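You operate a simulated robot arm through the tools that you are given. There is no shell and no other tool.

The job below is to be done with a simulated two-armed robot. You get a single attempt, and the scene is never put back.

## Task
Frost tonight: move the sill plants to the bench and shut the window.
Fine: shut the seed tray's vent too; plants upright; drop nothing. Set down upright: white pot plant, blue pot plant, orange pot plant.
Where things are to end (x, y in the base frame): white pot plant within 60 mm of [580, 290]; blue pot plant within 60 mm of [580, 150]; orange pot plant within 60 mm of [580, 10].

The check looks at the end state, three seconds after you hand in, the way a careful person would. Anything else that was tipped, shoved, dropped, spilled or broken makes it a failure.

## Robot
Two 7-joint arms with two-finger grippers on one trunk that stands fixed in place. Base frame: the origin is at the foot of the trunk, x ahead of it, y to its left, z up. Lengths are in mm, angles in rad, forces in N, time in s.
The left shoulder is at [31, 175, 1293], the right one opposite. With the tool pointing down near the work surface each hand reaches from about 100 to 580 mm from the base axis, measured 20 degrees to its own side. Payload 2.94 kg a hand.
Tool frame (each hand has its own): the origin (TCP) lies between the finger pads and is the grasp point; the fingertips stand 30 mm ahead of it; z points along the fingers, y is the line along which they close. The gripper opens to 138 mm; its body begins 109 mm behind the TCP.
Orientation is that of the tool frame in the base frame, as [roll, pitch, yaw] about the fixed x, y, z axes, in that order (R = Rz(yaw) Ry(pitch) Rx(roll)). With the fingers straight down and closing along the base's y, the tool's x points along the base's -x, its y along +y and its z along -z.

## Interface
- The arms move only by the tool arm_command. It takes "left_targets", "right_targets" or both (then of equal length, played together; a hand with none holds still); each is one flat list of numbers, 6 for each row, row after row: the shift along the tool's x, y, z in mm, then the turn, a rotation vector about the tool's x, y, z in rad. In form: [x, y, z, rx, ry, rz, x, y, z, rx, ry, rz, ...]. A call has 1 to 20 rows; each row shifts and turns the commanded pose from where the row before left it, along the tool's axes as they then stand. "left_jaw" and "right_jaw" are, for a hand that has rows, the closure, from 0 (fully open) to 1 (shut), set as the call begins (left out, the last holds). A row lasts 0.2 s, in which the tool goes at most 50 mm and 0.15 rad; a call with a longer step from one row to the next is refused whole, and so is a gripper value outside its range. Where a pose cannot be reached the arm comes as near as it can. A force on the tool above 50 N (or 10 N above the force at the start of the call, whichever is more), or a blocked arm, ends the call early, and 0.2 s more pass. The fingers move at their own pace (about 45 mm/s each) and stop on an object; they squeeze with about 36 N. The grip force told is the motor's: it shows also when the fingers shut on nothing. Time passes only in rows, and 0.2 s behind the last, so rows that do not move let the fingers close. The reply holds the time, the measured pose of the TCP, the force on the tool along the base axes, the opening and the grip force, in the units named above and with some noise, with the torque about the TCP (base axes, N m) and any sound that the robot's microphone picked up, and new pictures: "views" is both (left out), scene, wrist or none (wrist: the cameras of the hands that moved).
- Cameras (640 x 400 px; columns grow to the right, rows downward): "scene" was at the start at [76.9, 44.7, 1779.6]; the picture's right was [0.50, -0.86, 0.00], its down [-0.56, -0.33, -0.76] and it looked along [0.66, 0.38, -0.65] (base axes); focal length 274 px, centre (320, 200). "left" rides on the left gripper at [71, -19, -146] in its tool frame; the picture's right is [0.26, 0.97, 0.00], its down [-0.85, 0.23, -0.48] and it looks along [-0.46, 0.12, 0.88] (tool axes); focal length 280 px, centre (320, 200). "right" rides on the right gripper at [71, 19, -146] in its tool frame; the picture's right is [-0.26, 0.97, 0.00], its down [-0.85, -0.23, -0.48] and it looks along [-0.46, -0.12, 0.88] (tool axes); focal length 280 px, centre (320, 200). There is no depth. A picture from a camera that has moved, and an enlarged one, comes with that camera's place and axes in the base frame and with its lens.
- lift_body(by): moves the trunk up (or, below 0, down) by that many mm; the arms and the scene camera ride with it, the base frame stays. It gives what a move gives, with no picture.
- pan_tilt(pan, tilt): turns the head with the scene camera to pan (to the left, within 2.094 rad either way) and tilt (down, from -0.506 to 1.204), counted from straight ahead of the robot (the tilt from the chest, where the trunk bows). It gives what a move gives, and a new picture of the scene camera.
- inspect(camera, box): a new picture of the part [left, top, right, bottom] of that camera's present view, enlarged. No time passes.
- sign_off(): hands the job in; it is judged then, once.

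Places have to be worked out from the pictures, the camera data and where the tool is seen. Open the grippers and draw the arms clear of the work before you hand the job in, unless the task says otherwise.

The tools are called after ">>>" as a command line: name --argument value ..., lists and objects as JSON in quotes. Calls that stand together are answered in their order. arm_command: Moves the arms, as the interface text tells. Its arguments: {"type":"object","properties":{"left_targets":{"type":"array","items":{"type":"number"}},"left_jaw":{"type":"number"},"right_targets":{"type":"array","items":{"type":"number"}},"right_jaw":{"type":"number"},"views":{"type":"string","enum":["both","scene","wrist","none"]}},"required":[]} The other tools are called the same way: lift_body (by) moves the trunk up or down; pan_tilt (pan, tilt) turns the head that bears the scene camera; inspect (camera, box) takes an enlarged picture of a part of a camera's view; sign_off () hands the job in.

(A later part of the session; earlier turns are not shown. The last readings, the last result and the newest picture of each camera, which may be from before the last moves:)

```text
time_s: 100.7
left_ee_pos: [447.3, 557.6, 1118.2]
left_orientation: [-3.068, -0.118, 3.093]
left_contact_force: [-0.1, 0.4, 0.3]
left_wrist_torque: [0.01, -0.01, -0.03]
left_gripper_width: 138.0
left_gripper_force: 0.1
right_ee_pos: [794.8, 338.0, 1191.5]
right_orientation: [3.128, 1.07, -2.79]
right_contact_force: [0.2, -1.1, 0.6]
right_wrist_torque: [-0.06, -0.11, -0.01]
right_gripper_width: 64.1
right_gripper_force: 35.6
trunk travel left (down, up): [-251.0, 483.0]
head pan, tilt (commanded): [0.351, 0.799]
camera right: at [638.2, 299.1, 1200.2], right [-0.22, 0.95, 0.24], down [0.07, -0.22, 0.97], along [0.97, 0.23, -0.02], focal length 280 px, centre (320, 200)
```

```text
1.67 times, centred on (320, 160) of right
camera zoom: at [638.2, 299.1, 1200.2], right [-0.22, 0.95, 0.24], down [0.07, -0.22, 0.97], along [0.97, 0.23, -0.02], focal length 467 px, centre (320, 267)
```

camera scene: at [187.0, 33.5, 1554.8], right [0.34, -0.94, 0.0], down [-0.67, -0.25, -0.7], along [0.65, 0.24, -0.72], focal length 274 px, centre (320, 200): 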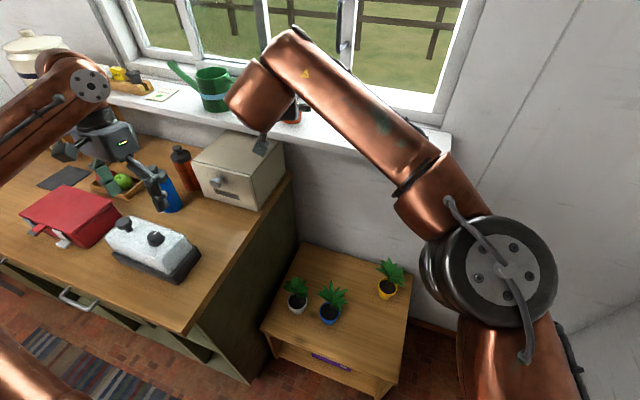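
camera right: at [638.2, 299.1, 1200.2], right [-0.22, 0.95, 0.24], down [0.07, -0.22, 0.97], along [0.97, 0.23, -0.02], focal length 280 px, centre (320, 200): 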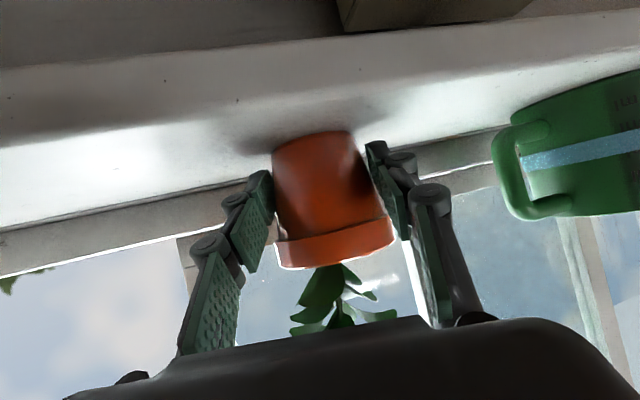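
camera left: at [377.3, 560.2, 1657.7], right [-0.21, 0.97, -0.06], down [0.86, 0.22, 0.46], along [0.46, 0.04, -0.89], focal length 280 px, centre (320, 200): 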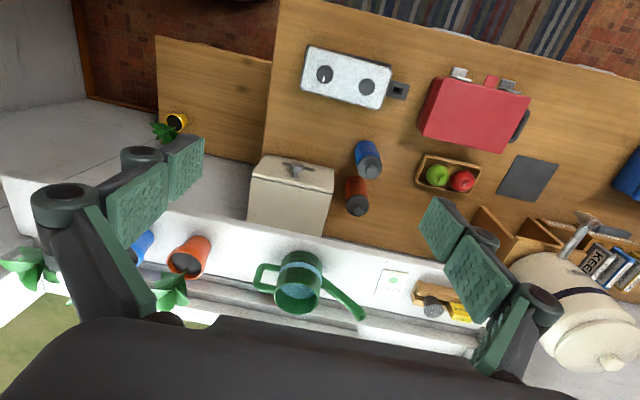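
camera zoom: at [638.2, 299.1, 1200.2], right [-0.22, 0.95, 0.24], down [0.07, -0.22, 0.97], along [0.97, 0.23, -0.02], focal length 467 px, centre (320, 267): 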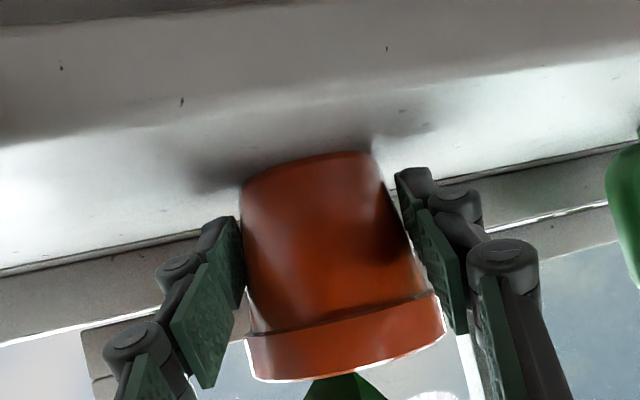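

Gripped at 64 mm (TCP z 1191.5, near the arm's reach limit, pads ~12 mm past the axis). Slow lift test of 8 mm with a slight pull-back after.

>>> arm_command --right_targets '[-1.76, 0, -0.96, 0, 0, 0, -1.76, 0, -0.96, 0, 0, 0, -1.76, 0, -0.96, 0, 0, 0, -1.76, 0, -0.96, 0, 0, 0]' --views "wrist"

>>> inspect --camera "right" --box '[160, 40, 480, 280]'

```text
time_s: 101.7
left_ee_pos: [449.2, 558.9, 1117.2]
left_orientation: [-3.068, -0.119, 3.093]
left_contact_force: [-0.1, 0.5, -0.6]
left_wrist_torque: [0.02, -0.01, -0.01]
left_gripper_width: 137.8
left_gripper_force: 0.0
right_ee_pos: [791.8, 341.1, 1191.9]
right_orientation: [3.13, 1.066, -2.792]
right_contact_force: [0.5, 0.0, -0.9]
right_wrist_torque: [-0.01, 0.06, 0.03]
right_gripper_width: 64.1
right_gripper_force: 35.7
right hand out of reach, approached as far as the arm can: row 2, 3
trunk travel left (down, up): [-251.0, 483.0]
head pan, tilt (commanded): [0.351, 0.799]
camera right: at [634.5, 301.3, 1201.7], right [-0.22, 0.95, 0.24], down [0.08, -0.22, 0.97], along [0.97, 0.23, -0.02], focal length 280 px, centre (320, 200)
```

right: 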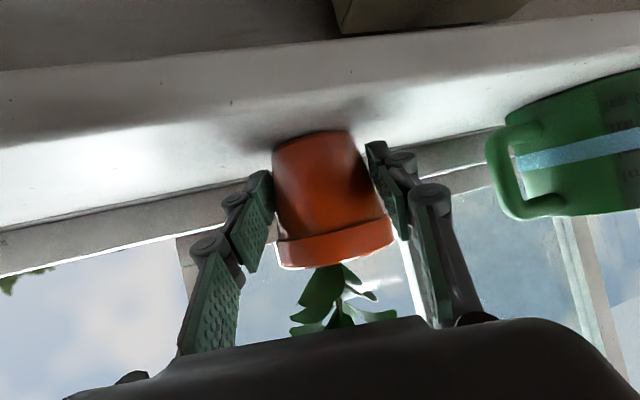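

```text
1.67 times, centred on (320, 160) of right
camera zoom: at [634.5, 301.3, 1201.7], right [-0.22, 0.95, 0.24], down [0.08, -0.22, 0.97], along [0.97, 0.23, -0.02], focal length 467 px, centre (320, 267)
```

zoom: 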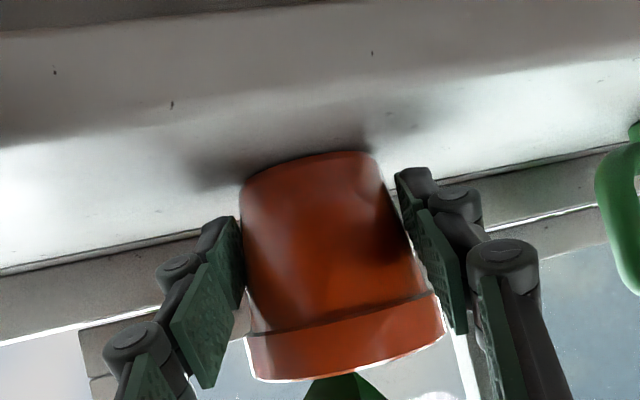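

At the reach limit the hand can't rise; pulling back a little frees vertical reach. I draw back 4 mm, then back-and-up in small steps.

>>> arm_command --right_targets '[1.0, 0, -1.75, 0, 0, 0, 1.0, 0, -1.75, 0, 0, 0, -1.67, 0, -3.19, 0, 0, 0, -1.67, 0, -3.19, 0, 0, 0, -1.67, 0, -3.19, 0, 0, 0, -1.67, 0, -3.19, 0, 0, 0]' --views "wrist"

>>> inspect --camera "right" --box '[160, 40, 480, 280]'

```text
time_s: 103.1
left_ee_pos: [448.7, 557.8, 1118.5]
left_orientation: [-3.07, -0.119, 3.09]
left_contact_force: [-0.8, 0.1, 0.3]
left_wrist_torque: [-0.01, -0.01, -0.03]
left_gripper_width: 137.8
left_gripper_force: 0.1
right_ee_pos: [781.3, 335.8, 1204.8]
right_orientation: [3.129, 1.069, -2.794]
right_contact_force: [-1.2, -0.7, -3.4]
right_wrist_torque: [-0.04, 0.05, 0.01]
right_gripper_width: 63.6
right_gripper_force: 35.7
trunk travel left (down, up): [-251.0, 483.0]
head pan, tilt (commanded): [0.351, 0.799]
camera right: at [622.9, 296.6, 1213.9], right [-0.22, 0.95, 0.24], down [0.08, -0.22, 0.97], along [0.97, 0.23, -0.02], focal length 280 px, centre (320, 200)
```

right: 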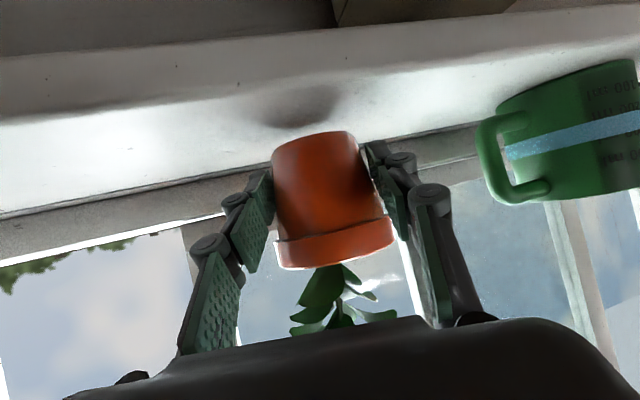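

```text
1.67 times, centred on (320, 160) of right
camera zoom: at [622.9, 296.6, 1213.9], right [-0.22, 0.95, 0.24], down [0.08, -0.22, 0.97], along [0.97, 0.23, -0.02], focal length 467 px, centre (320, 267)
```

zoom: 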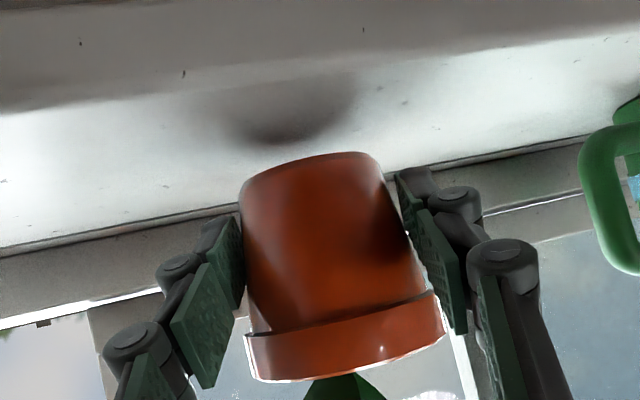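

Orange is off the sill (3.4 N). I draw it back from the sill, rising slightly.

>>> arm_command --right_targets '[0.43, 0, -11.2, 0, 0, 0, 0.43, 0, -11.2, 0, 0, 0, 0.43, 0, -11.2, 0, 0, 0, 0.43, 0, -11.2, 0, 0, 0, 12, 0, -21.9, 0, 0, 0, 12, 0, -21.9, 0, 0, 0, 12, 0, -21.9, 0, 0, 0, 12, 0, -21.9, 0, 0, 0, 12, 0, -21.9, 0, 0, 0, 12, 0, -21.9, 0, 0, 0, 12, 0, -21.9, 0, 0, 0]' --views "both"

```text
time_s: 105.5
left_ee_pos: [445.8, 557.6, 1119.8]
left_orientation: [-3.067, -0.118, 3.094]
left_contact_force: [0.4, -0.1, 0.1]
left_wrist_torque: [0.0, -0.03, -0.02]
left_gripper_width: 138.1
left_gripper_force: 0.0
right_ee_pos: [579.3, 254.7, 1229.9]
right_orientation: [3.127, 1.071, -2.791]
right_contact_force: [-0.5, -0.7, -3.7]
right_wrist_torque: [-0.01, 0.01, 0.01]
right_gripper_width: 63.6
right_gripper_force: 36.2
trunk travel left (down, up): [-251.0, 483.0]
head pan, tilt (commanded): [0.351, 0.799]
camera scene: at [185.2, 30.2, 1555.1], right [0.34, -0.94, 0.0], down [-0.67, -0.25, -0.7], along [0.65, 0.24, -0.72], focal length 274 px, centre (320, 200)
camera right: at [420.5, 215.7, 1236.2], right [-0.22, 0.95, 0.24], down [0.07, -0.22, 0.97], along [0.97, 0.23, -0.02], focal length 280 px, centre (320, 200)
```

scene: 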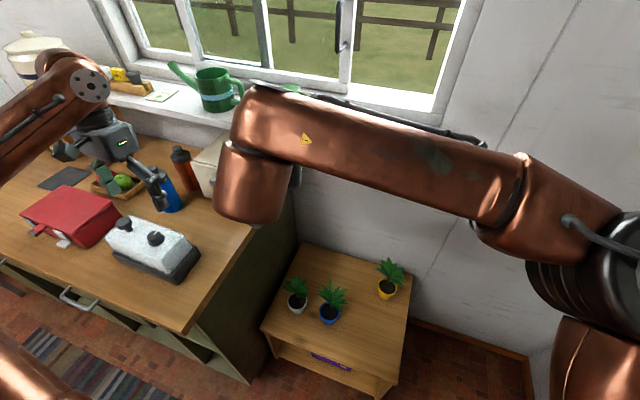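
right: 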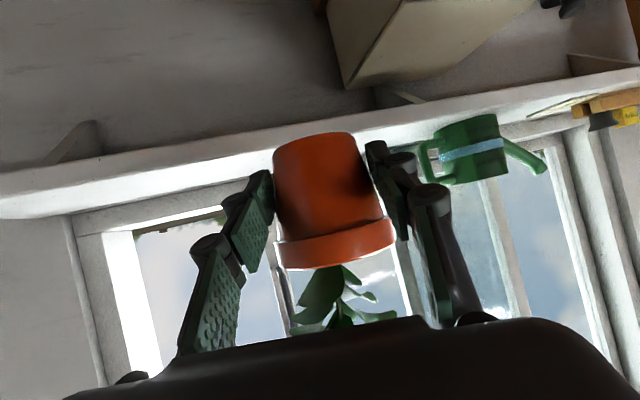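

I carry the pot to the right, to y≈−6 (allowing for the small drift on descent).

>>> arm_command --right_targets '[4.8, -27.2, -8.75, 0, 0, 0, 4.8, -27.2, -8.75, 0, 0, 0, 4.8, -27.2, -8.75, 0, 0, 0, 4.8, -27.2, -8.75, 0, 0, 0, 4.8, -27.2, -8.75, 0, 0, 0, 4.8, -27.2, -8.75, 0, 0, 0, 4.8, -27.2, -8.75, 0, 0, 0, 4.8, -27.2, -8.75, 0, 0, 0, 4.8, -27.2, -8.75, 0, 0, 0]' --views "scene"

```text
time_s: 107.5
left_ee_pos: [447.4, 555.9, 1119.2]
left_orientation: [-3.071, -0.117, 3.094]
left_contact_force: [-0.8, 0.4, 0.4]
left_wrist_torque: [0.03, 0.02, -0.04]
left_gripper_width: 138.1
left_gripper_force: 0.0
right_ee_pos: [582.5, -4.3, 1225.0]
right_orientation: [3.127, 1.067, -2.795]
right_contact_force: [-0.4, 0.0, -2.0]
right_wrist_torque: [0.01, 0.05, 0.05]
right_gripper_width: 63.6
right_gripper_force: 36.2
trunk travel left (down, up): [-251.0, 483.0]
head pan, tilt (commanded): [0.351, 0.799]
camera scene: at [185.9, 28.1, 1555.0], right [0.34, -0.94, 0.0], down [-0.67, -0.25, -0.7], along [0.65, 0.24, -0.72], focal length 274 px, centre (320, 200)
```

scene: 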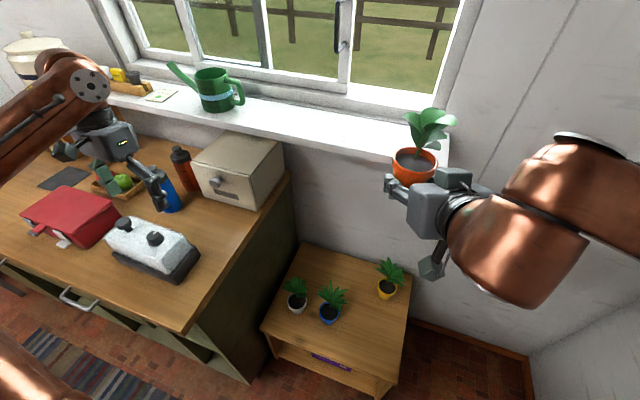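

I shift 12 mm back in x and descend, first to z≈820.

>>> arm_command --right_targets '[5.4, 4.1, -9.9, 0, 0, 0, 26.3, 0, 14.4, 0, 0, 0, 35.07, 0, 19.2, 0, 0, 0, 35.07, 0, 19.2, 0, 0, 0, 35.07, 0, 19.2, 0, 0, 0, 35.07, 0, 19.2, 0, 0, 0, 35.07, 0, 19.2, 0, 0, 0, 35.07, 0, 19.2, 0, 0, 0, 35.07, 0, 19.2, 0, 0, 0, 35.07, 0, 19.2, 0, 0, 0, 35.07, 0, 19.2, 0, 0, 0]' --views "both"

```text
time_s: 109.9
left_ee_pos: [447.4, 557.7, 1118.3]
left_orientation: [-3.069, -0.118, 3.091]
left_contact_force: [-1.0, 0.0, -0.3]
left_wrist_torque: [-0.02, 0.02, -0.02]
left_gripper_width: 138.0
left_gripper_force: 0.0
right_ee_pos: [569.3, -1.0, 832.0]
right_orientation: [3.13, 1.071, -2.79]
right_contact_force: [0.1, 0.2, -2.7]
right_wrist_torque: [-0.02, 0.05, 0.01]
right_gripper_width: 63.4
right_gripper_force: 35.9
trunk travel left (down, up): [-251.0, 483.0]
head pan, tilt (commanded): [0.351, 0.799]
camera scene: at [186.4, 30.5, 1554.9], right [0.34, -0.94, 0.0], down [-0.67, -0.25, -0.7], along [0.65, 0.24, -0.72], focal length 274 px, centre (320, 200)
camera right: at [411.1, -39.6, 840.1], right [-0.22, 0.95, 0.24], down [0.07, -0.22, 0.97], along [0.97, 0.23, -0.02], focal length 280 px, centre (320, 200)
```

scene: 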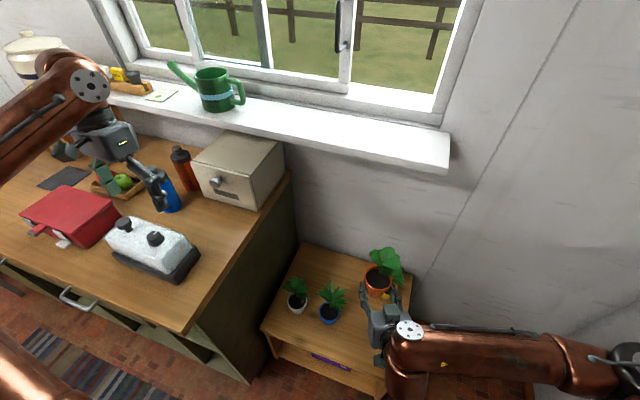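
right: 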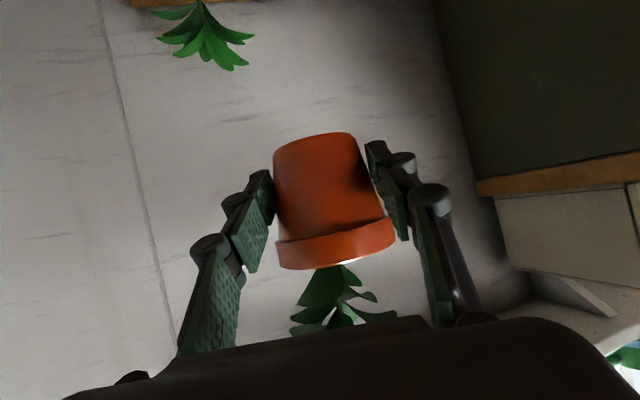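

On course. I descend to z≈544.

>>> arm_command --right_targets '[31.6, 0, 17.3, 0, 0, 0, 31.6, 0, 17.3, 0, 0, 0, 31.6, 0, 17.3, 0, 0, 0, 31.6, 0, 17.3, 0, 0, 0, 31.6, 0, 17.3, 0, 0, 0, 31.6, 0, 17.3, 0, 0, 0, 31.6, 0, 17.3, 0, 0, 0, 31.6, 0, 17.3, 0, 0, 0]' --views "both"

>>> inspect --camera "scene" --box '[240, 220, 460, 400]'

```text
time_s: 111.7
left_ee_pos: [447.5, 557.5, 1117.3]
left_orientation: [-3.069, -0.118, 3.093]
left_contact_force: [0.1, -0.1, 1.4]
left_wrist_torque: [-0.01, 0.04, -0.04]
left_gripper_width: 138.2
left_gripper_force: 0.0
right_ee_pos: [555.6, 36.8, 566.2]
right_orientation: [3.139, 1.065, -2.792]
right_contact_force: [0.1, 0.1, -1.7]
right_wrist_torque: [-0.06, 0.02, -0.02]
right_gripper_width: 64.1
right_gripper_force: 35.9
right hand out of reach, approached as far as the arm can: row 6, 7, 8
trunk travel left (down, up): [-251.0, 483.0]
head pan, tilt (commanded): [0.351, 0.799]
camera scene: at [186.7, 30.9, 1554.8], right [0.34, -0.94, 0.0], down [-0.67, -0.25, -0.7], along [0.65, 0.24, -0.72], focal length 274 px, centre (320, 200)
camera right: at [395.9, -1.6, 574.3], right [-0.21, 0.95, 0.23], down [0.07, -0.22, 0.97], along [0.97, 0.22, -0.02], focal length 280 px, centre (320, 200)
```

scene: 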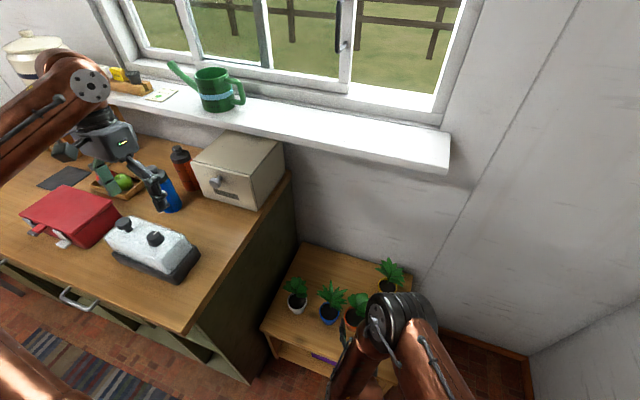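
right: 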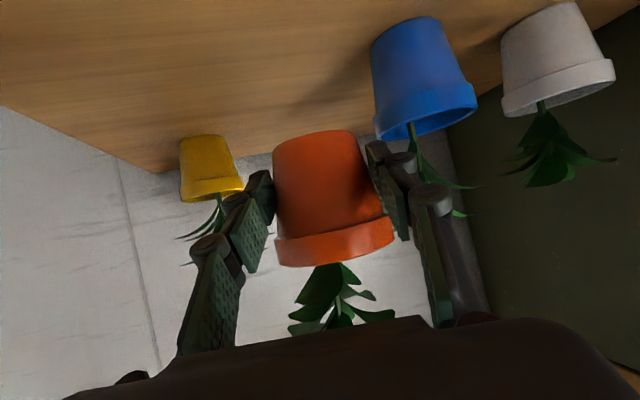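

```text
2.22 times, centred on (350, 310) of scene
camera zoom: at [186.7, 30.9, 1554.8], right [0.34, -0.94, 0.0], down [-0.67, -0.25, -0.7], along [0.65, 0.24, -0.72], focal length 609 px, centre (253, -44)
```

zoom: 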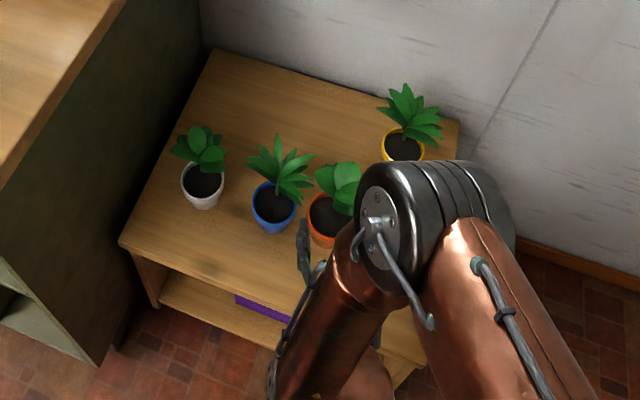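

The arm hit a limit and drifted toward the blue pot (y 37), so I go back up and right immediately, then turn the hand's yaw toward straight ahead, which should suit this near-shoulder spot better.

>>> arm_command --right_targets '[-26.3, 0, -14.4, 0, 0, 0, -26.3, -10, -14.4, 0, 0, 0, -26.3, -15, -14.4, 0, 0, 0, 0, -20, 0, 0, 0, 0, 0, 0, 0, 0.1023, 0, 0.0562, 0, 0, 0, 0.1023, 0, 0.0562, 0, 0, 0, 0.1023, 0, 0.0562]' --views "both"

>>> inspect --camera "scene" --box '[240, 220, 460, 400]'

```text
time_s: 113.3
left_ee_pos: [448.2, 558.2, 1117.7]
left_orientation: [-3.069, -0.119, 3.093]
left_contact_force: [0.2, -0.4, -0.3]
left_wrist_torque: [-0.01, 0.03, 0.03]
left_gripper_width: 138.0
left_gripper_force: 0.0
right_ee_pos: [567.6, -6.7, 656.3]
right_orientation: [3.132, 1.067, 3.141]
right_contact_force: [-0.6, 0.3, -2.1]
right_wrist_torque: [-0.03, 0.06, -0.02]
right_gripper_width: 64.0
right_gripper_force: 36.2
trunk travel left (down, up): [-251.0, 483.0]
head pan, tilt (commanded): [0.351, 0.799]
camera scene: at [186.3, 30.7, 1554.9], right [0.34, -0.94, 0.0], down [-0.67, -0.25, -0.7], along [0.65, 0.24, -0.72], focal length 274 px, centre (320, 200)
camera right: at [405.7, 12.1, 666.1], right [0.12, 0.96, 0.23], down [0.0, -0.24, 0.97], along [0.99, -0.12, -0.02], focal length 280 px, centre (320, 200)
```

scene: 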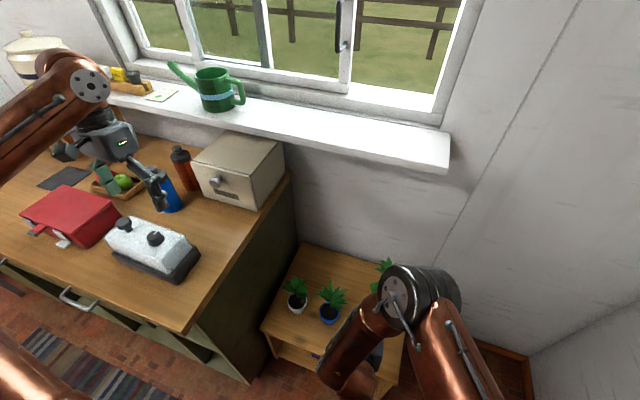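
right: 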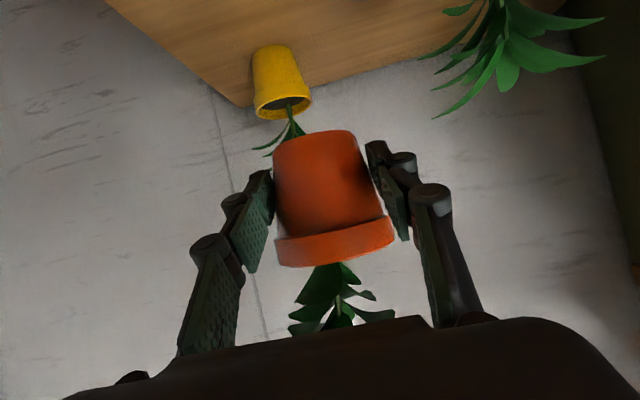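

```text
2.22 times, centred on (350, 310) of scene
camera zoom: at [186.3, 30.7, 1554.9], right [0.34, -0.94, 0.0], down [-0.67, -0.25, -0.7], along [0.65, 0.24, -0.72], focal length 609 px, centre (253, -44)
```

zoom: 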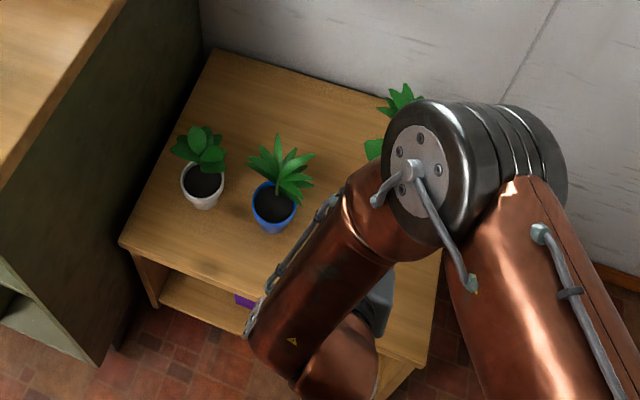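

Blue is untouched. With yaw straight ahead I try descending again in small steps, watching for the reach limit.

>>> arm_command --right_targets '[21.9, 0, 12.1, 0, 0, 0, 21.9, 0, 12.1, 0, 0, 0, 21.9, 0, 12.1, 0, 0, 0]' --views "none"

>>> arm_command --right_targets '[17.5, 0, 9.7, 0, 0, 0]' --views "both"

```text
time_s: 114.1
left_ee_pos: [449.2, 557.9, 1118.7]
left_orientation: [-3.069, -0.118, 3.092]
left_contact_force: [0.2, -0.2, -0.9]
left_wrist_torque: [-0.01, 0.03, 0.0]
left_gripper_width: 138.0
left_gripper_force: 0.1
right_ee_pos: [566.3, -4.0, 580.6]
right_orientation: [3.13, 1.066, -3.141]
right_contact_force: [0.1, 0.4, -3.3]
right_wrist_torque: [0.02, 0.06, -0.01]
right_gripper_width: 64.2
right_gripper_force: 36.2
trunk travel left (down, up): [-251.0, 483.0]
head pan, tilt (commanded): [0.351, 0.799]
```

```text
time_s: 114.5
left_ee_pos: [448.2, 556.8, 1118.8]
left_orientation: [-3.068, -0.119, 3.091]
left_contact_force: [0.1, 0.9, 0.2]
left_wrist_torque: [0.03, 0.02, 0.05]
left_gripper_width: 138.0
left_gripper_force: 0.1
right_ee_pos: [565.0, -3.1, 561.5]
right_orientation: [3.13, 1.066, 3.141]
right_contact_force: [0.3, 0.8, -2.2]
right_wrist_torque: [0.0, 0.07, 0.0]
right_gripper_width: 64.0
right_gripper_force: 35.9
trunk travel left (down, up): [-251.0, 483.0]
head pan, tilt (commanded): [0.351, 0.799]
camera scene: at [186.8, 30.5, 1554.8], right [0.34, -0.94, 0.0], down [-0.67, -0.25, -0.7], along [0.65, 0.24, -0.72], focal length 274 px, centre (320, 200)
camera right: at [403.4, 14.8, 569.7], right [0.12, 0.96, 0.24], down [0.0, -0.24, 0.97], along [0.99, -0.11, -0.02], focal length 280 px, centre (320, 200)
```

scene: 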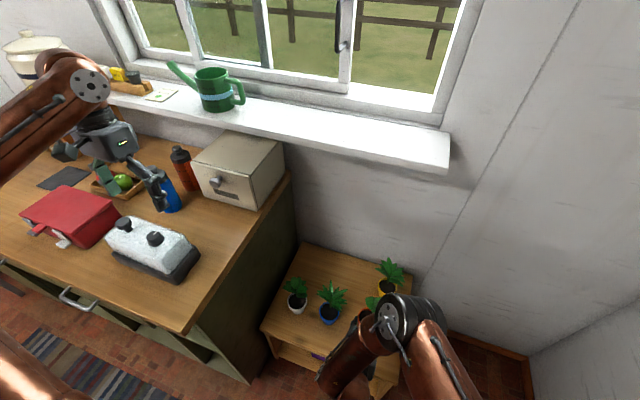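
right: 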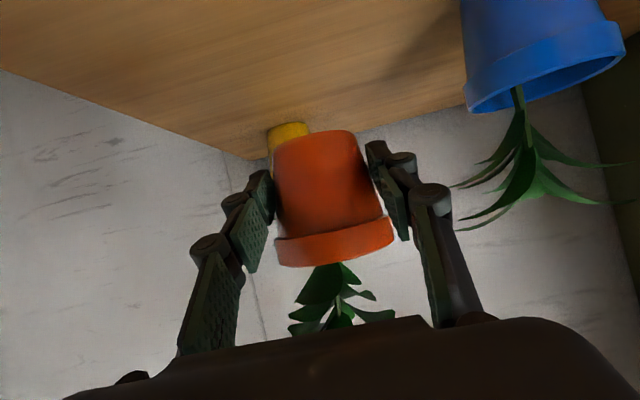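

Works well with this yaw: pot at about [578, −3], clear of blue. I continue down toward z≈503.

>>> arm_command --right_targets '[17.5, 0, 9.7, 0, 0, 0, 17.5, 0, 9.7, 0, 0, 0]' --views "none"

>>> arm_command --right_targets '[7, 0, 3.9, 0, 0, 0, 7, 0, 3.9, 0, 0, 0]' --views "both"

```text
time_s: 115.1
left_ee_pos: [448.6, 557.4, 1118.4]
left_orientation: [-3.068, -0.119, 3.092]
left_contact_force: [-0.3, -0.2, -0.1]
left_wrist_torque: [0.0, -0.02, 0.0]
left_gripper_width: 138.0
left_gripper_force: 0.1
right_ee_pos: [566.4, -2.2, 518.9]
right_orientation: [3.129, 1.067, -3.14]
right_contact_force: [0.7, -0.5, -2.7]
right_wrist_torque: [0.04, 0.08, 0.0]
right_gripper_width: 63.7
right_gripper_force: 36.0
trunk travel left (down, up): [-251.0, 483.0]
head pan, tilt (commanded): [0.351, 0.799]
```

```text
time_s: 115.7
left_ee_pos: [448.0, 558.1, 1117.4]
left_orientation: [-3.07, -0.118, 3.094]
left_contact_force: [-1.0, -0.2, 0.1]
left_wrist_torque: [0.01, 0.0, 0.03]
left_gripper_width: 138.4
left_gripper_force: 0.1
right_ee_pos: [567.7, -3.6, 504.4]
right_orientation: [3.131, 1.067, 3.141]
right_contact_force: [0.5, -0.2, -2.5]
right_wrist_torque: [0.0, 0.07, -0.01]
right_gripper_width: 64.0
right_gripper_force: 36.0
trunk travel left (down, up): [-251.0, 483.0]
head pan, tilt (commanded): [0.351, 0.799]
camera scene: at [186.2, 30.4, 1554.9], right [0.34, -0.94, 0.0], down [-0.67, -0.25, -0.7], along [0.65, 0.24, -0.72], focal length 274 px, centre (320, 200)
camera right: at [406.7, 14.4, 513.2], right [0.12, 0.97, 0.23], down [0.0, -0.24, 0.97], along [0.99, -0.11, -0.02], focal length 280 px, centre (320, 200)
```

scene: 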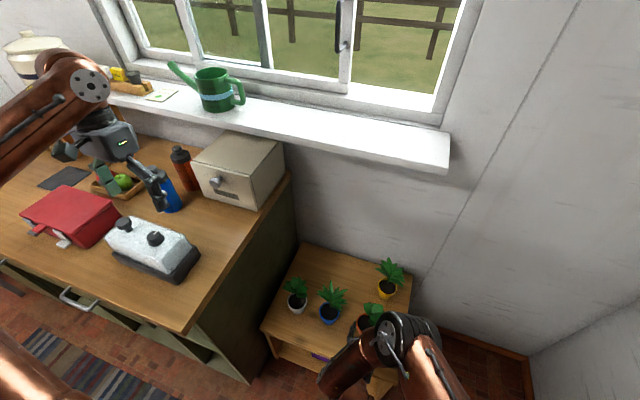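
right: 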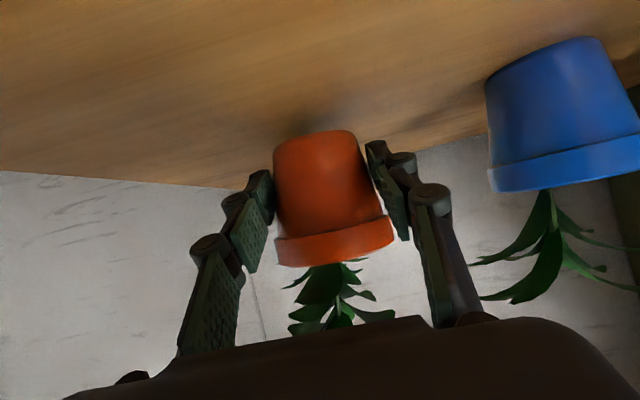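

About 13 mm left. I lower 10 mm and then creep; the fingertips are nearly level with the pot's base, so I go gently.

>>> arm_command --right_targets '[4.4, 0, 2.4, 0, 0, 0, 3.5, 0, 1.9, 0, 0, 0]' --views "none"

>>> arm_command --right_targets '[1.32, 0, 0.72, 0, 0, 0]' --views "none"

>>> arm_command --right_targets '[1.32, 0, 0.72, 0, 0, 0]' --views "none"

```text
time_s: 116.3
left_ee_pos: [446.9, 558.1, 1119.5]
left_orientation: [-3.069, -0.119, 3.092]
left_contact_force: [-0.1, 0.0, -0.7]
left_wrist_torque: [0.01, 0.03, 0.0]
left_gripper_width: 138.0
left_gripper_force: 0.0
right_ee_pos: [569.0, -4.0, 497.0]
right_orientation: [3.129, 1.067, -3.139]
right_contact_force: [1.0, 0.5, -2.3]
right_wrist_torque: [-0.01, 0.04, 0.0]
right_gripper_width: 63.9
right_gripper_force: 35.9
trunk travel left (down, up): [-251.0, 483.0]
head pan, tilt (commanded): [0.351, 0.799]
```

```text
time_s: 116.7
left_ee_pos: [447.7, 557.7, 1117.9]
left_orientation: [-3.068, -0.119, 3.093]
left_contact_force: [-0.4, 0.2, -0.7]
left_wrist_torque: [0.0, -0.01, 0.04]
left_gripper_width: 137.8
left_gripper_force: 0.0
right_ee_pos: [568.1, -3.6, 496.1]
right_orientation: [3.13, 1.067, -3.14]
right_contact_force: [0.0, 0.7, -2.2]
right_wrist_torque: [-0.01, 0.02, 0.0]
right_gripper_width: 63.7
right_gripper_force: 35.6
trunk travel left (down, up): [-251.0, 483.0]
head pan, tilt (commanded): [0.351, 0.799]
```

```text
time_s: 117.1
left_ee_pos: [447.4, 558.7, 1120.1]
left_orientation: [-3.069, -0.118, 3.094]
left_contact_force: [0.7, -0.6, 0.6]
left_wrist_torque: [0.0, -0.02, 0.01]
left_gripper_width: 138.0
left_gripper_force: 0.2
right_ee_pos: [567.7, -3.4, 493.4]
right_orientation: [3.129, 1.066, 3.141]
right_contact_force: [0.1, 0.3, -2.7]
right_wrist_torque: [0.01, 0.06, 0.0]
right_gripper_width: 63.8
right_gripper_force: 36.3
trunk travel left (down, up): [-251.0, 483.0]
head pan, tilt (commanded): [0.351, 0.799]
```

Still hanging free at z 493; I creep on.

>>> arm_command --right_targets '[1.32, 0, 0.72, 0, 0, 0]' --views "none"

>>> arm_command --right_targets '[0.9, 0, 0.48, 0, 0, 0]' --views "none"

```text
time_s: 117.5
left_ee_pos: [446.7, 558.2, 1119.9]
left_orientation: [-3.069, -0.115, 3.091]
left_contact_force: [-0.4, -0.5, -0.2]
left_wrist_torque: [0.0, 0.0, 0.03]
left_gripper_width: 137.9
left_gripper_force: 0.1
right_ee_pos: [567.8, -2.9, 492.1]
right_orientation: [3.13, 1.071, -3.142]
right_contact_force: [-2.8, -0.1, 6.3]
right_wrist_torque: [-0.21, -0.04, -0.1]
right_gripper_width: 63.8
right_gripper_force: 36.4
trunk travel left (down, up): [-251.0, 483.0]
head pan, tilt (commanded): [0.351, 0.799]
```

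```text
time_s: 117.9
left_ee_pos: [446.0, 558.0, 1118.4]
left_orientation: [-3.068, -0.119, 3.093]
left_contact_force: [0.1, -0.1, -0.5]
left_wrist_torque: [-0.02, -0.01, 0.01]
left_gripper_width: 138.1
left_gripper_force: 0.0
right_ee_pos: [568.6, -3.6, 493.7]
right_orientation: [3.129, 1.069, -3.141]
right_contact_force: [-2.7, 3.4, 9.7]
right_wrist_torque: [-0.27, -0.13, -0.05]
right_gripper_width: 64.1
right_gripper_force: 35.5
trunk travel left (down, up): [-251.0, 483.0]
head pan, tilt (commanded): [0.351, 0.799]
```

The orange pot is on the bench (net ≈ +12 N). I open the fingers to ~85 mm.

>>> arm_command --right_targets '[0, 0, 0, 0, 0, 0, 0, 0, 0, 0, 0, 0, 0, 0, 0, 0, 0, 0]' --right_jaw 0.37 --views "both"

>>> inspect --camera "scene" --box '[240, 230, 420, 350]'

```text
time_s: 118.7
left_ee_pos: [447.2, 557.3, 1118.9]
left_orientation: [-3.067, -0.12, 3.092]
left_contact_force: [-0.1, 0.2, 0.1]
left_wrist_torque: [-0.01, -0.04, -0.01]
left_gripper_width: 137.6
left_gripper_force: 0.1
right_ee_pos: [566.6, -3.7, 491.5]
right_orientation: [3.13, 1.067, 3.141]
right_contact_force: [-0.2, 0.8, 0.6]
right_wrist_torque: [-0.01, -0.02, 0.0]
right_gripper_width: 87.2
right_gripper_force: 0.1
trunk travel left (down, up): [-251.0, 483.0]
head pan, tilt (commanded): [0.351, 0.799]
camera scene: at [185.9, 30.5, 1555.0], right [0.34, -0.94, 0.0], down [-0.67, -0.25, -0.7], along [0.65, 0.24, -0.72], focal length 274 px, centre (320, 200)
camera right: at [405.6, 13.4, 500.0], right [0.12, 0.96, 0.23], down [0.0, -0.24, 0.97], along [0.99, -0.11, -0.02], focal length 280 px, centre (320, 200)
```

scene: 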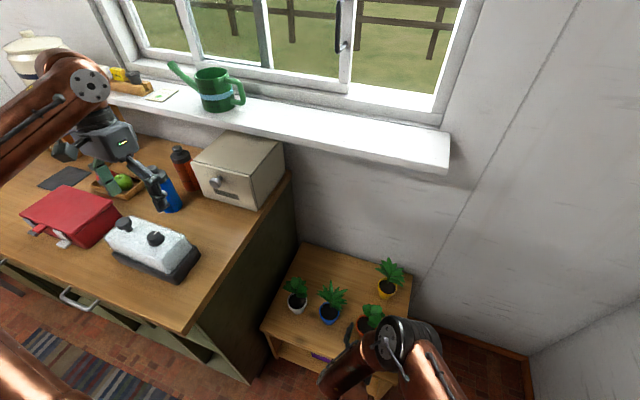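
right: 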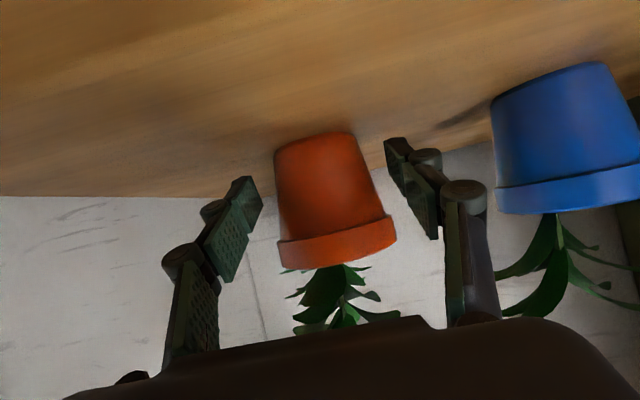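

```text
3.33 times, centred on (330, 290) of scene
camera zoom: at [185.9, 30.5, 1555.0], right [0.34, -0.94, 0.0], down [-0.67, -0.25, -0.7], along [0.65, 0.24, -0.72], focal length 914 px, centre (287, -100)
```

zoom: 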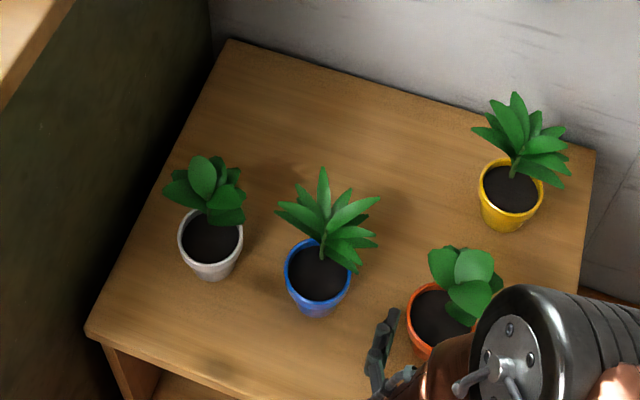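

The orange pot stands upright and free. I withdraw along the fingers, first 55 mm and check for drift.

>>> arm_command --right_targets '[0, 0, -10, 0, 0, 0, 0, 0, -15, 0, 0, 0, 0, 0, -15, 0, 0, 0, 0, 0, -15, 0, 0, 0]' --views "wrist"

```text
time_s: 119.7
left_ee_pos: [446.7, 556.7, 1117.3]
left_orientation: [-3.068, -0.119, 3.093]
left_contact_force: [-0.2, 0.0, 1.0]
left_wrist_torque: [0.02, 0.02, -0.02]
left_gripper_width: 137.9
left_gripper_force: 0.1
right_ee_pos: [519.6, -3.0, 518.3]
right_orientation: [3.129, 1.068, -3.14]
right_contact_force: [0.3, -0.8, 0.1]
right_wrist_torque: [0.06, 0.05, 0.01]
right_gripper_width: 87.1
right_gripper_force: 0.0
trunk travel left (down, up): [-251.0, 483.0]
head pan, tilt (commanded): [0.351, 0.799]
camera right: at [357.7, 14.6, 527.1], right [0.12, 0.96, 0.23], down [-0.01, -0.24, 0.97], along [0.99, -0.11, -0.02], focal length 280 px, centre (320, 200)
```

right: 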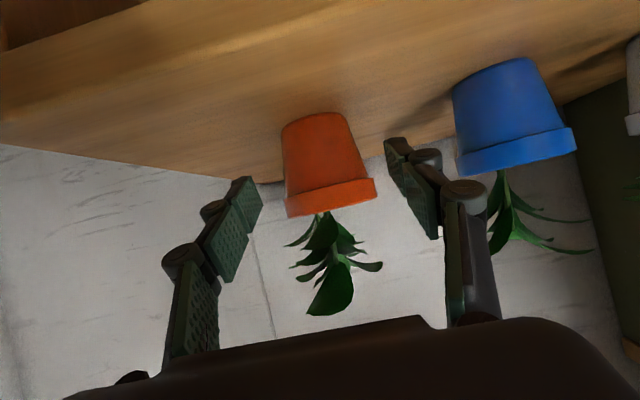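

No drift. I continue the withdrawal 75 mm more.

>>> arm_command --right_targets '[0, 0, -20, 0, 0, 0, 0, 0, -20, 0, 0, 0, 0, 0, -20, 0, 0, 0, 0, 0, -15, 0, 0, 0]' --views "both"

>>> inspect --camera "scene" --box '[240, 230, 420, 350]'

```text
time_s: 120.7
left_ee_pos: [447.2, 559.9, 1120.7]
left_orientation: [-3.069, -0.12, 3.091]
left_contact_force: [-0.8, 0.8, 0.3]
left_wrist_torque: [-0.01, 0.0, 0.01]
left_gripper_width: 138.0
left_gripper_force: 0.2
right_ee_pos: [454.2, -3.9, 555.4]
right_orientation: [3.131, 1.066, -3.141]
right_contact_force: [-0.7, 0.1, 0.1]
right_wrist_torque: [0.0, 0.0, -0.02]
right_gripper_width: 86.8
right_gripper_force: 0.0
trunk travel left (down, up): [-251.0, 483.0]
head pan, tilt (commanded): [0.351, 0.799]
camera scene: at [185.7, 30.6, 1555.0], right [0.34, -0.94, 0.0], down [-0.67, -0.25, -0.7], along [0.65, 0.24, -0.72], focal length 274 px, centre (320, 200)
camera right: at [292.9, 13.4, 564.1], right [0.12, 0.97, 0.23], down [-0.01, -0.24, 0.97], along [0.99, -0.11, -0.02], focal length 280 px, centre (320, 200)
```

scene: 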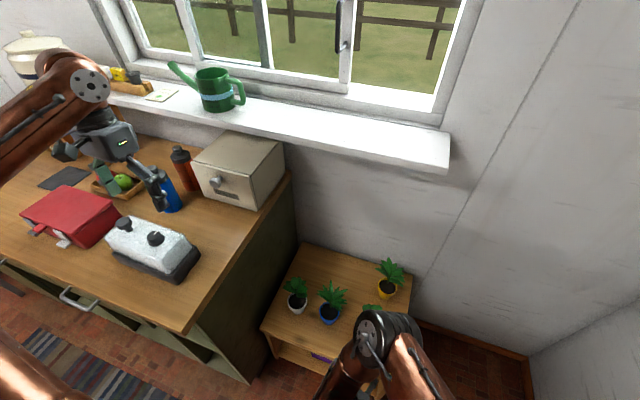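
right: 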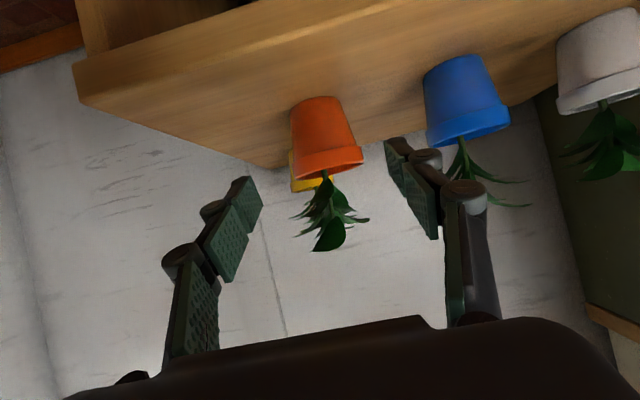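

```text
3.33 times, centred on (330, 290) of scene
camera zoom: at [185.7, 30.6, 1555.0], right [0.34, -0.94, 0.0], down [-0.67, -0.25, -0.7], along [0.65, 0.24, -0.72], focal length 914 px, centre (287, -100)
```

zoom: 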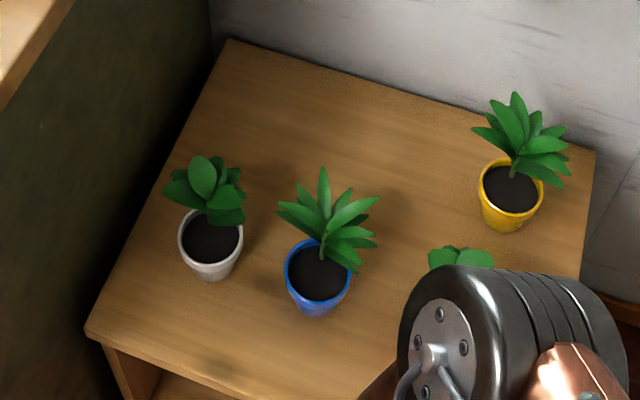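

All three pots are on the bench. Now the window: the left arm is best suited to grip the black pull and slide it right. First I raise the trunk back up (both hands are in free space).

>>> lift_body --by 214

>>> pan_tilt --pan 0.35 --tilt 0.45

```text
time_s: 123.0
left_ee_pos: [448.0, 557.7, 1332.2]
left_orientation: [-3.067, -0.12, 3.09]
left_contact_force: [0.5, -0.4, 0.1]
left_wrist_torque: [0.02, 0.02, -0.01]
left_gripper_width: 138.0
left_gripper_force: 0.1
right_ee_pos: [453.5, -6.1, 768.9]
right_orientation: [3.128, 1.068, 3.141]
right_contact_force: [-0.1, 0.1, -0.1]
right_wrist_torque: [-0.04, -0.05, 0.01]
right_gripper_width: 87.1
right_gripper_force: 0.0
trunk travel left (down, up): [-465.0, 269.0]
head pan, tilt (commanded): [0.351, 0.799]
```

```text
time_s: 123.8
left_ee_pos: [448.5, 558.3, 1332.8]
left_orientation: [-3.069, -0.119, 3.089]
left_contact_force: [-0.3, -0.1, 0.8]
left_wrist_torque: [-0.02, 0.0, 0.02]
left_gripper_width: 138.1
left_gripper_force: 0.1
right_ee_pos: [454.1, -5.3, 769.0]
right_orientation: [3.13, 1.067, 3.141]
right_contact_force: [0.0, 0.0, -0.9]
right_wrist_torque: [0.01, 0.04, 0.0]
right_gripper_width: 87.2
right_gripper_force: 0.1
trunk travel left (down, up): [-465.0, 269.0]
head pan, tilt (commanded): [0.351, 0.45]
camera scene: at [90.0, 34.3, 1802.1], right [0.34, -0.94, 0.0], down [-0.41, -0.15, -0.9], along [0.84, 0.31, -0.44], focal length 274 px, centre (320, 200)
```

scene: 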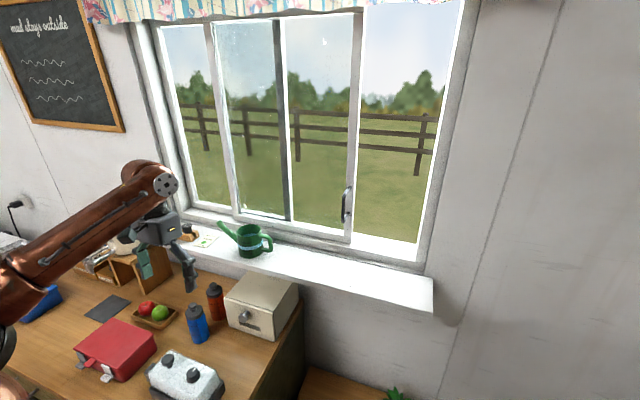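

Clear view. I enlarge the window to study the handle, the track, and any latch or obstruction.

>>> inspect --camera "scene" --box '[300, 150, 460, 290]'

>>> inspect --camera "scene" --box '[150, 150, 310, 290]'

>>> inspect --camera "scene" --box '[140, 0, 480, 170]'

```text
2.86 times, centred on (380, 220) of scene
camera zoom: at [90.0, 34.3, 1802.1], right [0.34, -0.94, 0.0], down [-0.41, -0.15, -0.9], along [0.84, 0.31, -0.44], focal length 783 px, centre (149, 143)
```

zoom: 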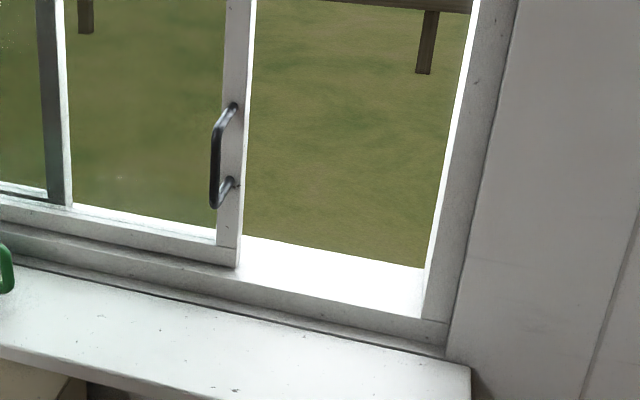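

```text
2.86 times, centred on (230, 220) of scene
camera zoom: at [90.0, 34.3, 1802.1], right [0.34, -0.94, 0.0], down [-0.41, -0.15, -0.9], along [0.84, 0.31, -0.44], focal length 783 px, centre (577, 143)
```

zoom: 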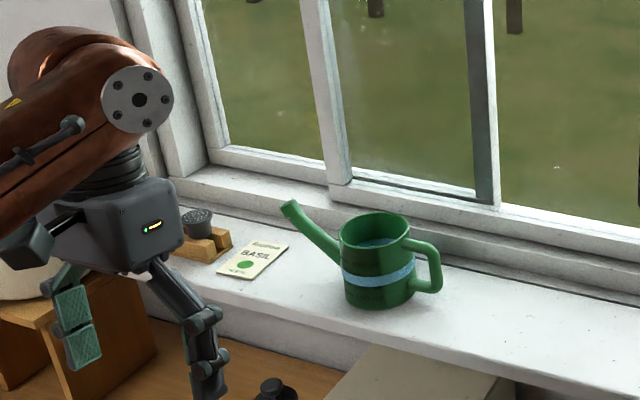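

```text
1.88 times, centred on (310, 85) of scene
camera zoom: at [90.0, 34.3, 1802.1], right [0.34, -0.94, 0.0], down [-0.41, -0.15, -0.9], along [0.84, 0.31, -0.44], focal length 516 px, centre (339, 416)
```

zoom: 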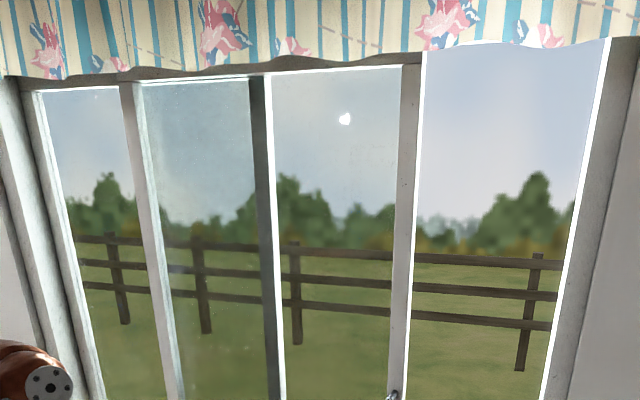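

The sash slides in the front track with nothing in its way. I bring the left hand forward and tip it to point at the window (tool nearly horizontal), staying well away from everything.

>>> arm_command --left_targets '[-28, -19.5, -17, 0, 0, 0, -28, -19.5, -17, 0, 0, 0, -28, -19.5, -17, 0, 0, 0, -28, -19.5, -17, 0, 0, 0, 0, 0, 0, 0, -0.14, 0, 0, 0, 0, 0, -0.14, 0, 0, 0, 0, 0, -0.14, 0, 0, 0, 0, 0, -0.14, 0, 0, 0, 0, 0, -0.14, 0, 0, 0, 0, 0, -0.14, 0, 0, 0, 0, 0, -0.14, 0, 0, 0, 0, 0, -0.14, 0, 0, 0, 0, 0, -0.14, 0, 0, 0, 0, 0, -0.14, 0, 0, 0, 0, 0, -0.14, 0]' --left_jaw 0.45 --views "both"

```text
time_s: 127.0
left_ee_pos: [562.7, 480.4, 1390.9]
left_orientation: [-2.667, 1.402, -2.714]
left_contact_force: [0.2, 0.5, -0.3]
left_wrist_torque: [-0.01, -0.07, -0.01]
left_gripper_width: 75.9
left_gripper_force: 0.1
right_ee_pos: [454.3, -4.5, 767.2]
right_orientation: [3.131, 1.067, -3.14]
right_contact_force: [-0.3, -0.1, 0.7]
right_wrist_torque: [-0.01, -0.04, 0.03]
right_gripper_width: 87.1
right_gripper_force: 0.1
trunk travel left (down, up): [-465.0, 269.0]
head pan, tilt (commanded): [0.351, 0.45]
camera scene: at [90.4, 36.1, 1802.1], right [0.34, -0.94, 0.0], down [-0.41, -0.15, -0.9], along [0.85, 0.31, -0.44], focal length 274 px, centre (320, 200)
camera left: at [408.2, 464.8, 1345.3], right [0.0, 0.94, -0.33], down [-0.33, 0.31, 0.89], along [0.94, 0.11, 0.31], focal length 280 px, centre (320, 200)
```

scene: 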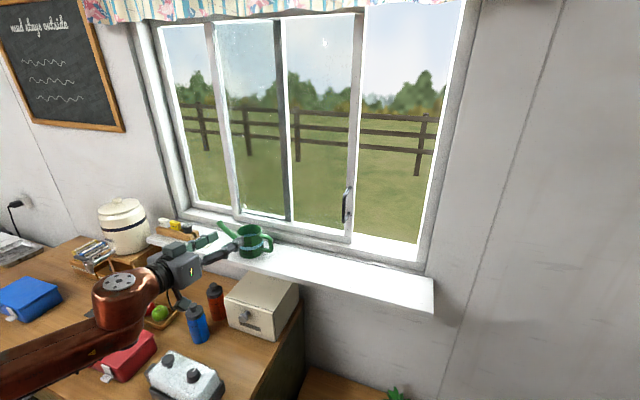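
left: 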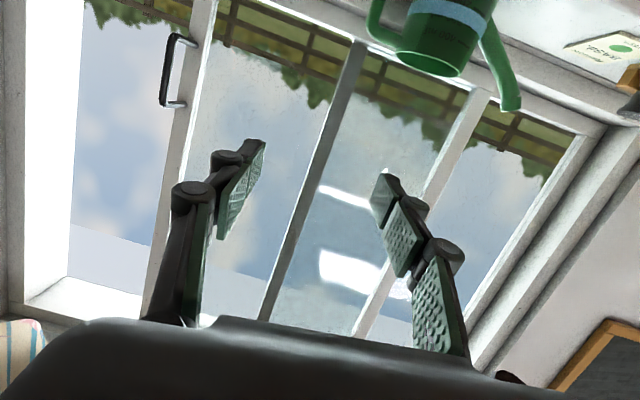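

The pull bar triangulates to about [857, 237], z 1336–1428, standing ~35 mm off the sash. I move the left hand to a pre-grasp at about [785, 241, 1392].

>>> arm_command --left_targets '[-2, -25.4, 25.7, 0, 0, 0, -2, -25.4, 25.7, 0, 0, 0, -2, -25.4, 25.7, 0, 0, 0, -2, -25.4, 25.7, 0, 0, 0, -2, -25.4, 25.7, 0, 0, 0, -2, -25.4, 25.7, 0, 0, 0, -2, -25.4, 25.7, 0, 0, 0, -2, -25.4, 25.7, 0, 0, 0, -2, -25.4, 25.7, 0, 0, 0]' --left_jaw 0.55 --views "both"

>>> inspect --camera "left" --box '[160, 0, 480, 240]'

```text
time_s: 129.0
left_ee_pos: [785.2, 241.9, 1392.6]
left_orientation: [-2.697, 1.405, -2.739]
left_contact_force: [0.3, 0.0, 0.6]
left_wrist_torque: [0.04, 0.0, 0.04]
left_gripper_width: 62.2
left_gripper_force: 0.1
right_ee_pos: [454.5, -6.1, 769.3]
right_orientation: [3.126, 1.067, 3.14]
right_contact_force: [0.4, -0.3, -0.4]
right_wrist_torque: [0.03, -0.01, 0.0]
right_gripper_width: 86.7
right_gripper_force: 0.0
trunk travel left (down, up): [-465.0, 269.0]
head pan, tilt (commanded): [0.351, 0.45]
camera scene: at [91.5, 32.2, 1802.1], right [0.34, -0.94, 0.0], down [-0.41, -0.15, -0.9], along [0.84, 0.31, -0.44], focal length 274 px, centre (320, 200)
camera left: at [629.5, 225.5, 1346.3], right [0.0, 0.94, -0.33], down [-0.33, 0.31, 0.89], along [0.94, 0.11, 0.31], focal length 280 px, centre (320, 200)
```

scene: 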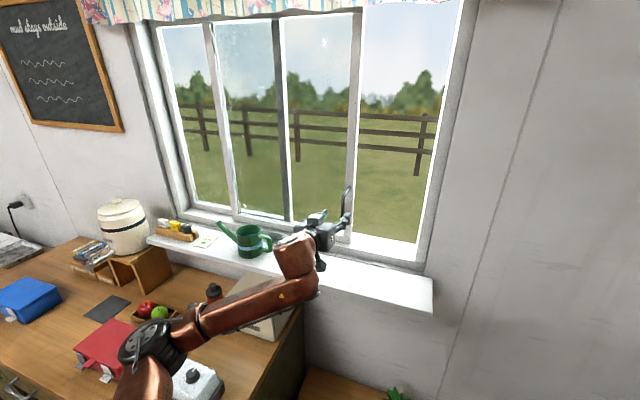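
left: 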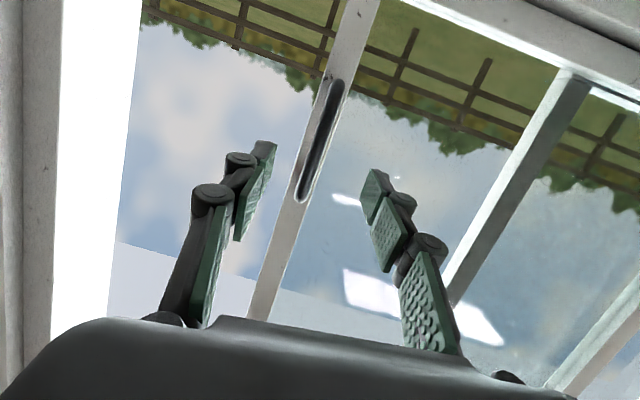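

```text
1.67 times, centred on (320, 120) of left
camera zoom: at [629.5, 225.5, 1346.3], right [0.0, 0.94, -0.33], down [-0.33, 0.31, 0.89], along [0.94, 0.11, 0.31], focal length 467 px, centre (320, 333)
```

zoom: 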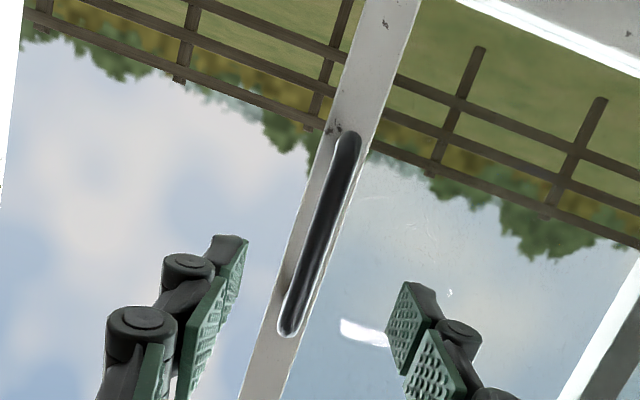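

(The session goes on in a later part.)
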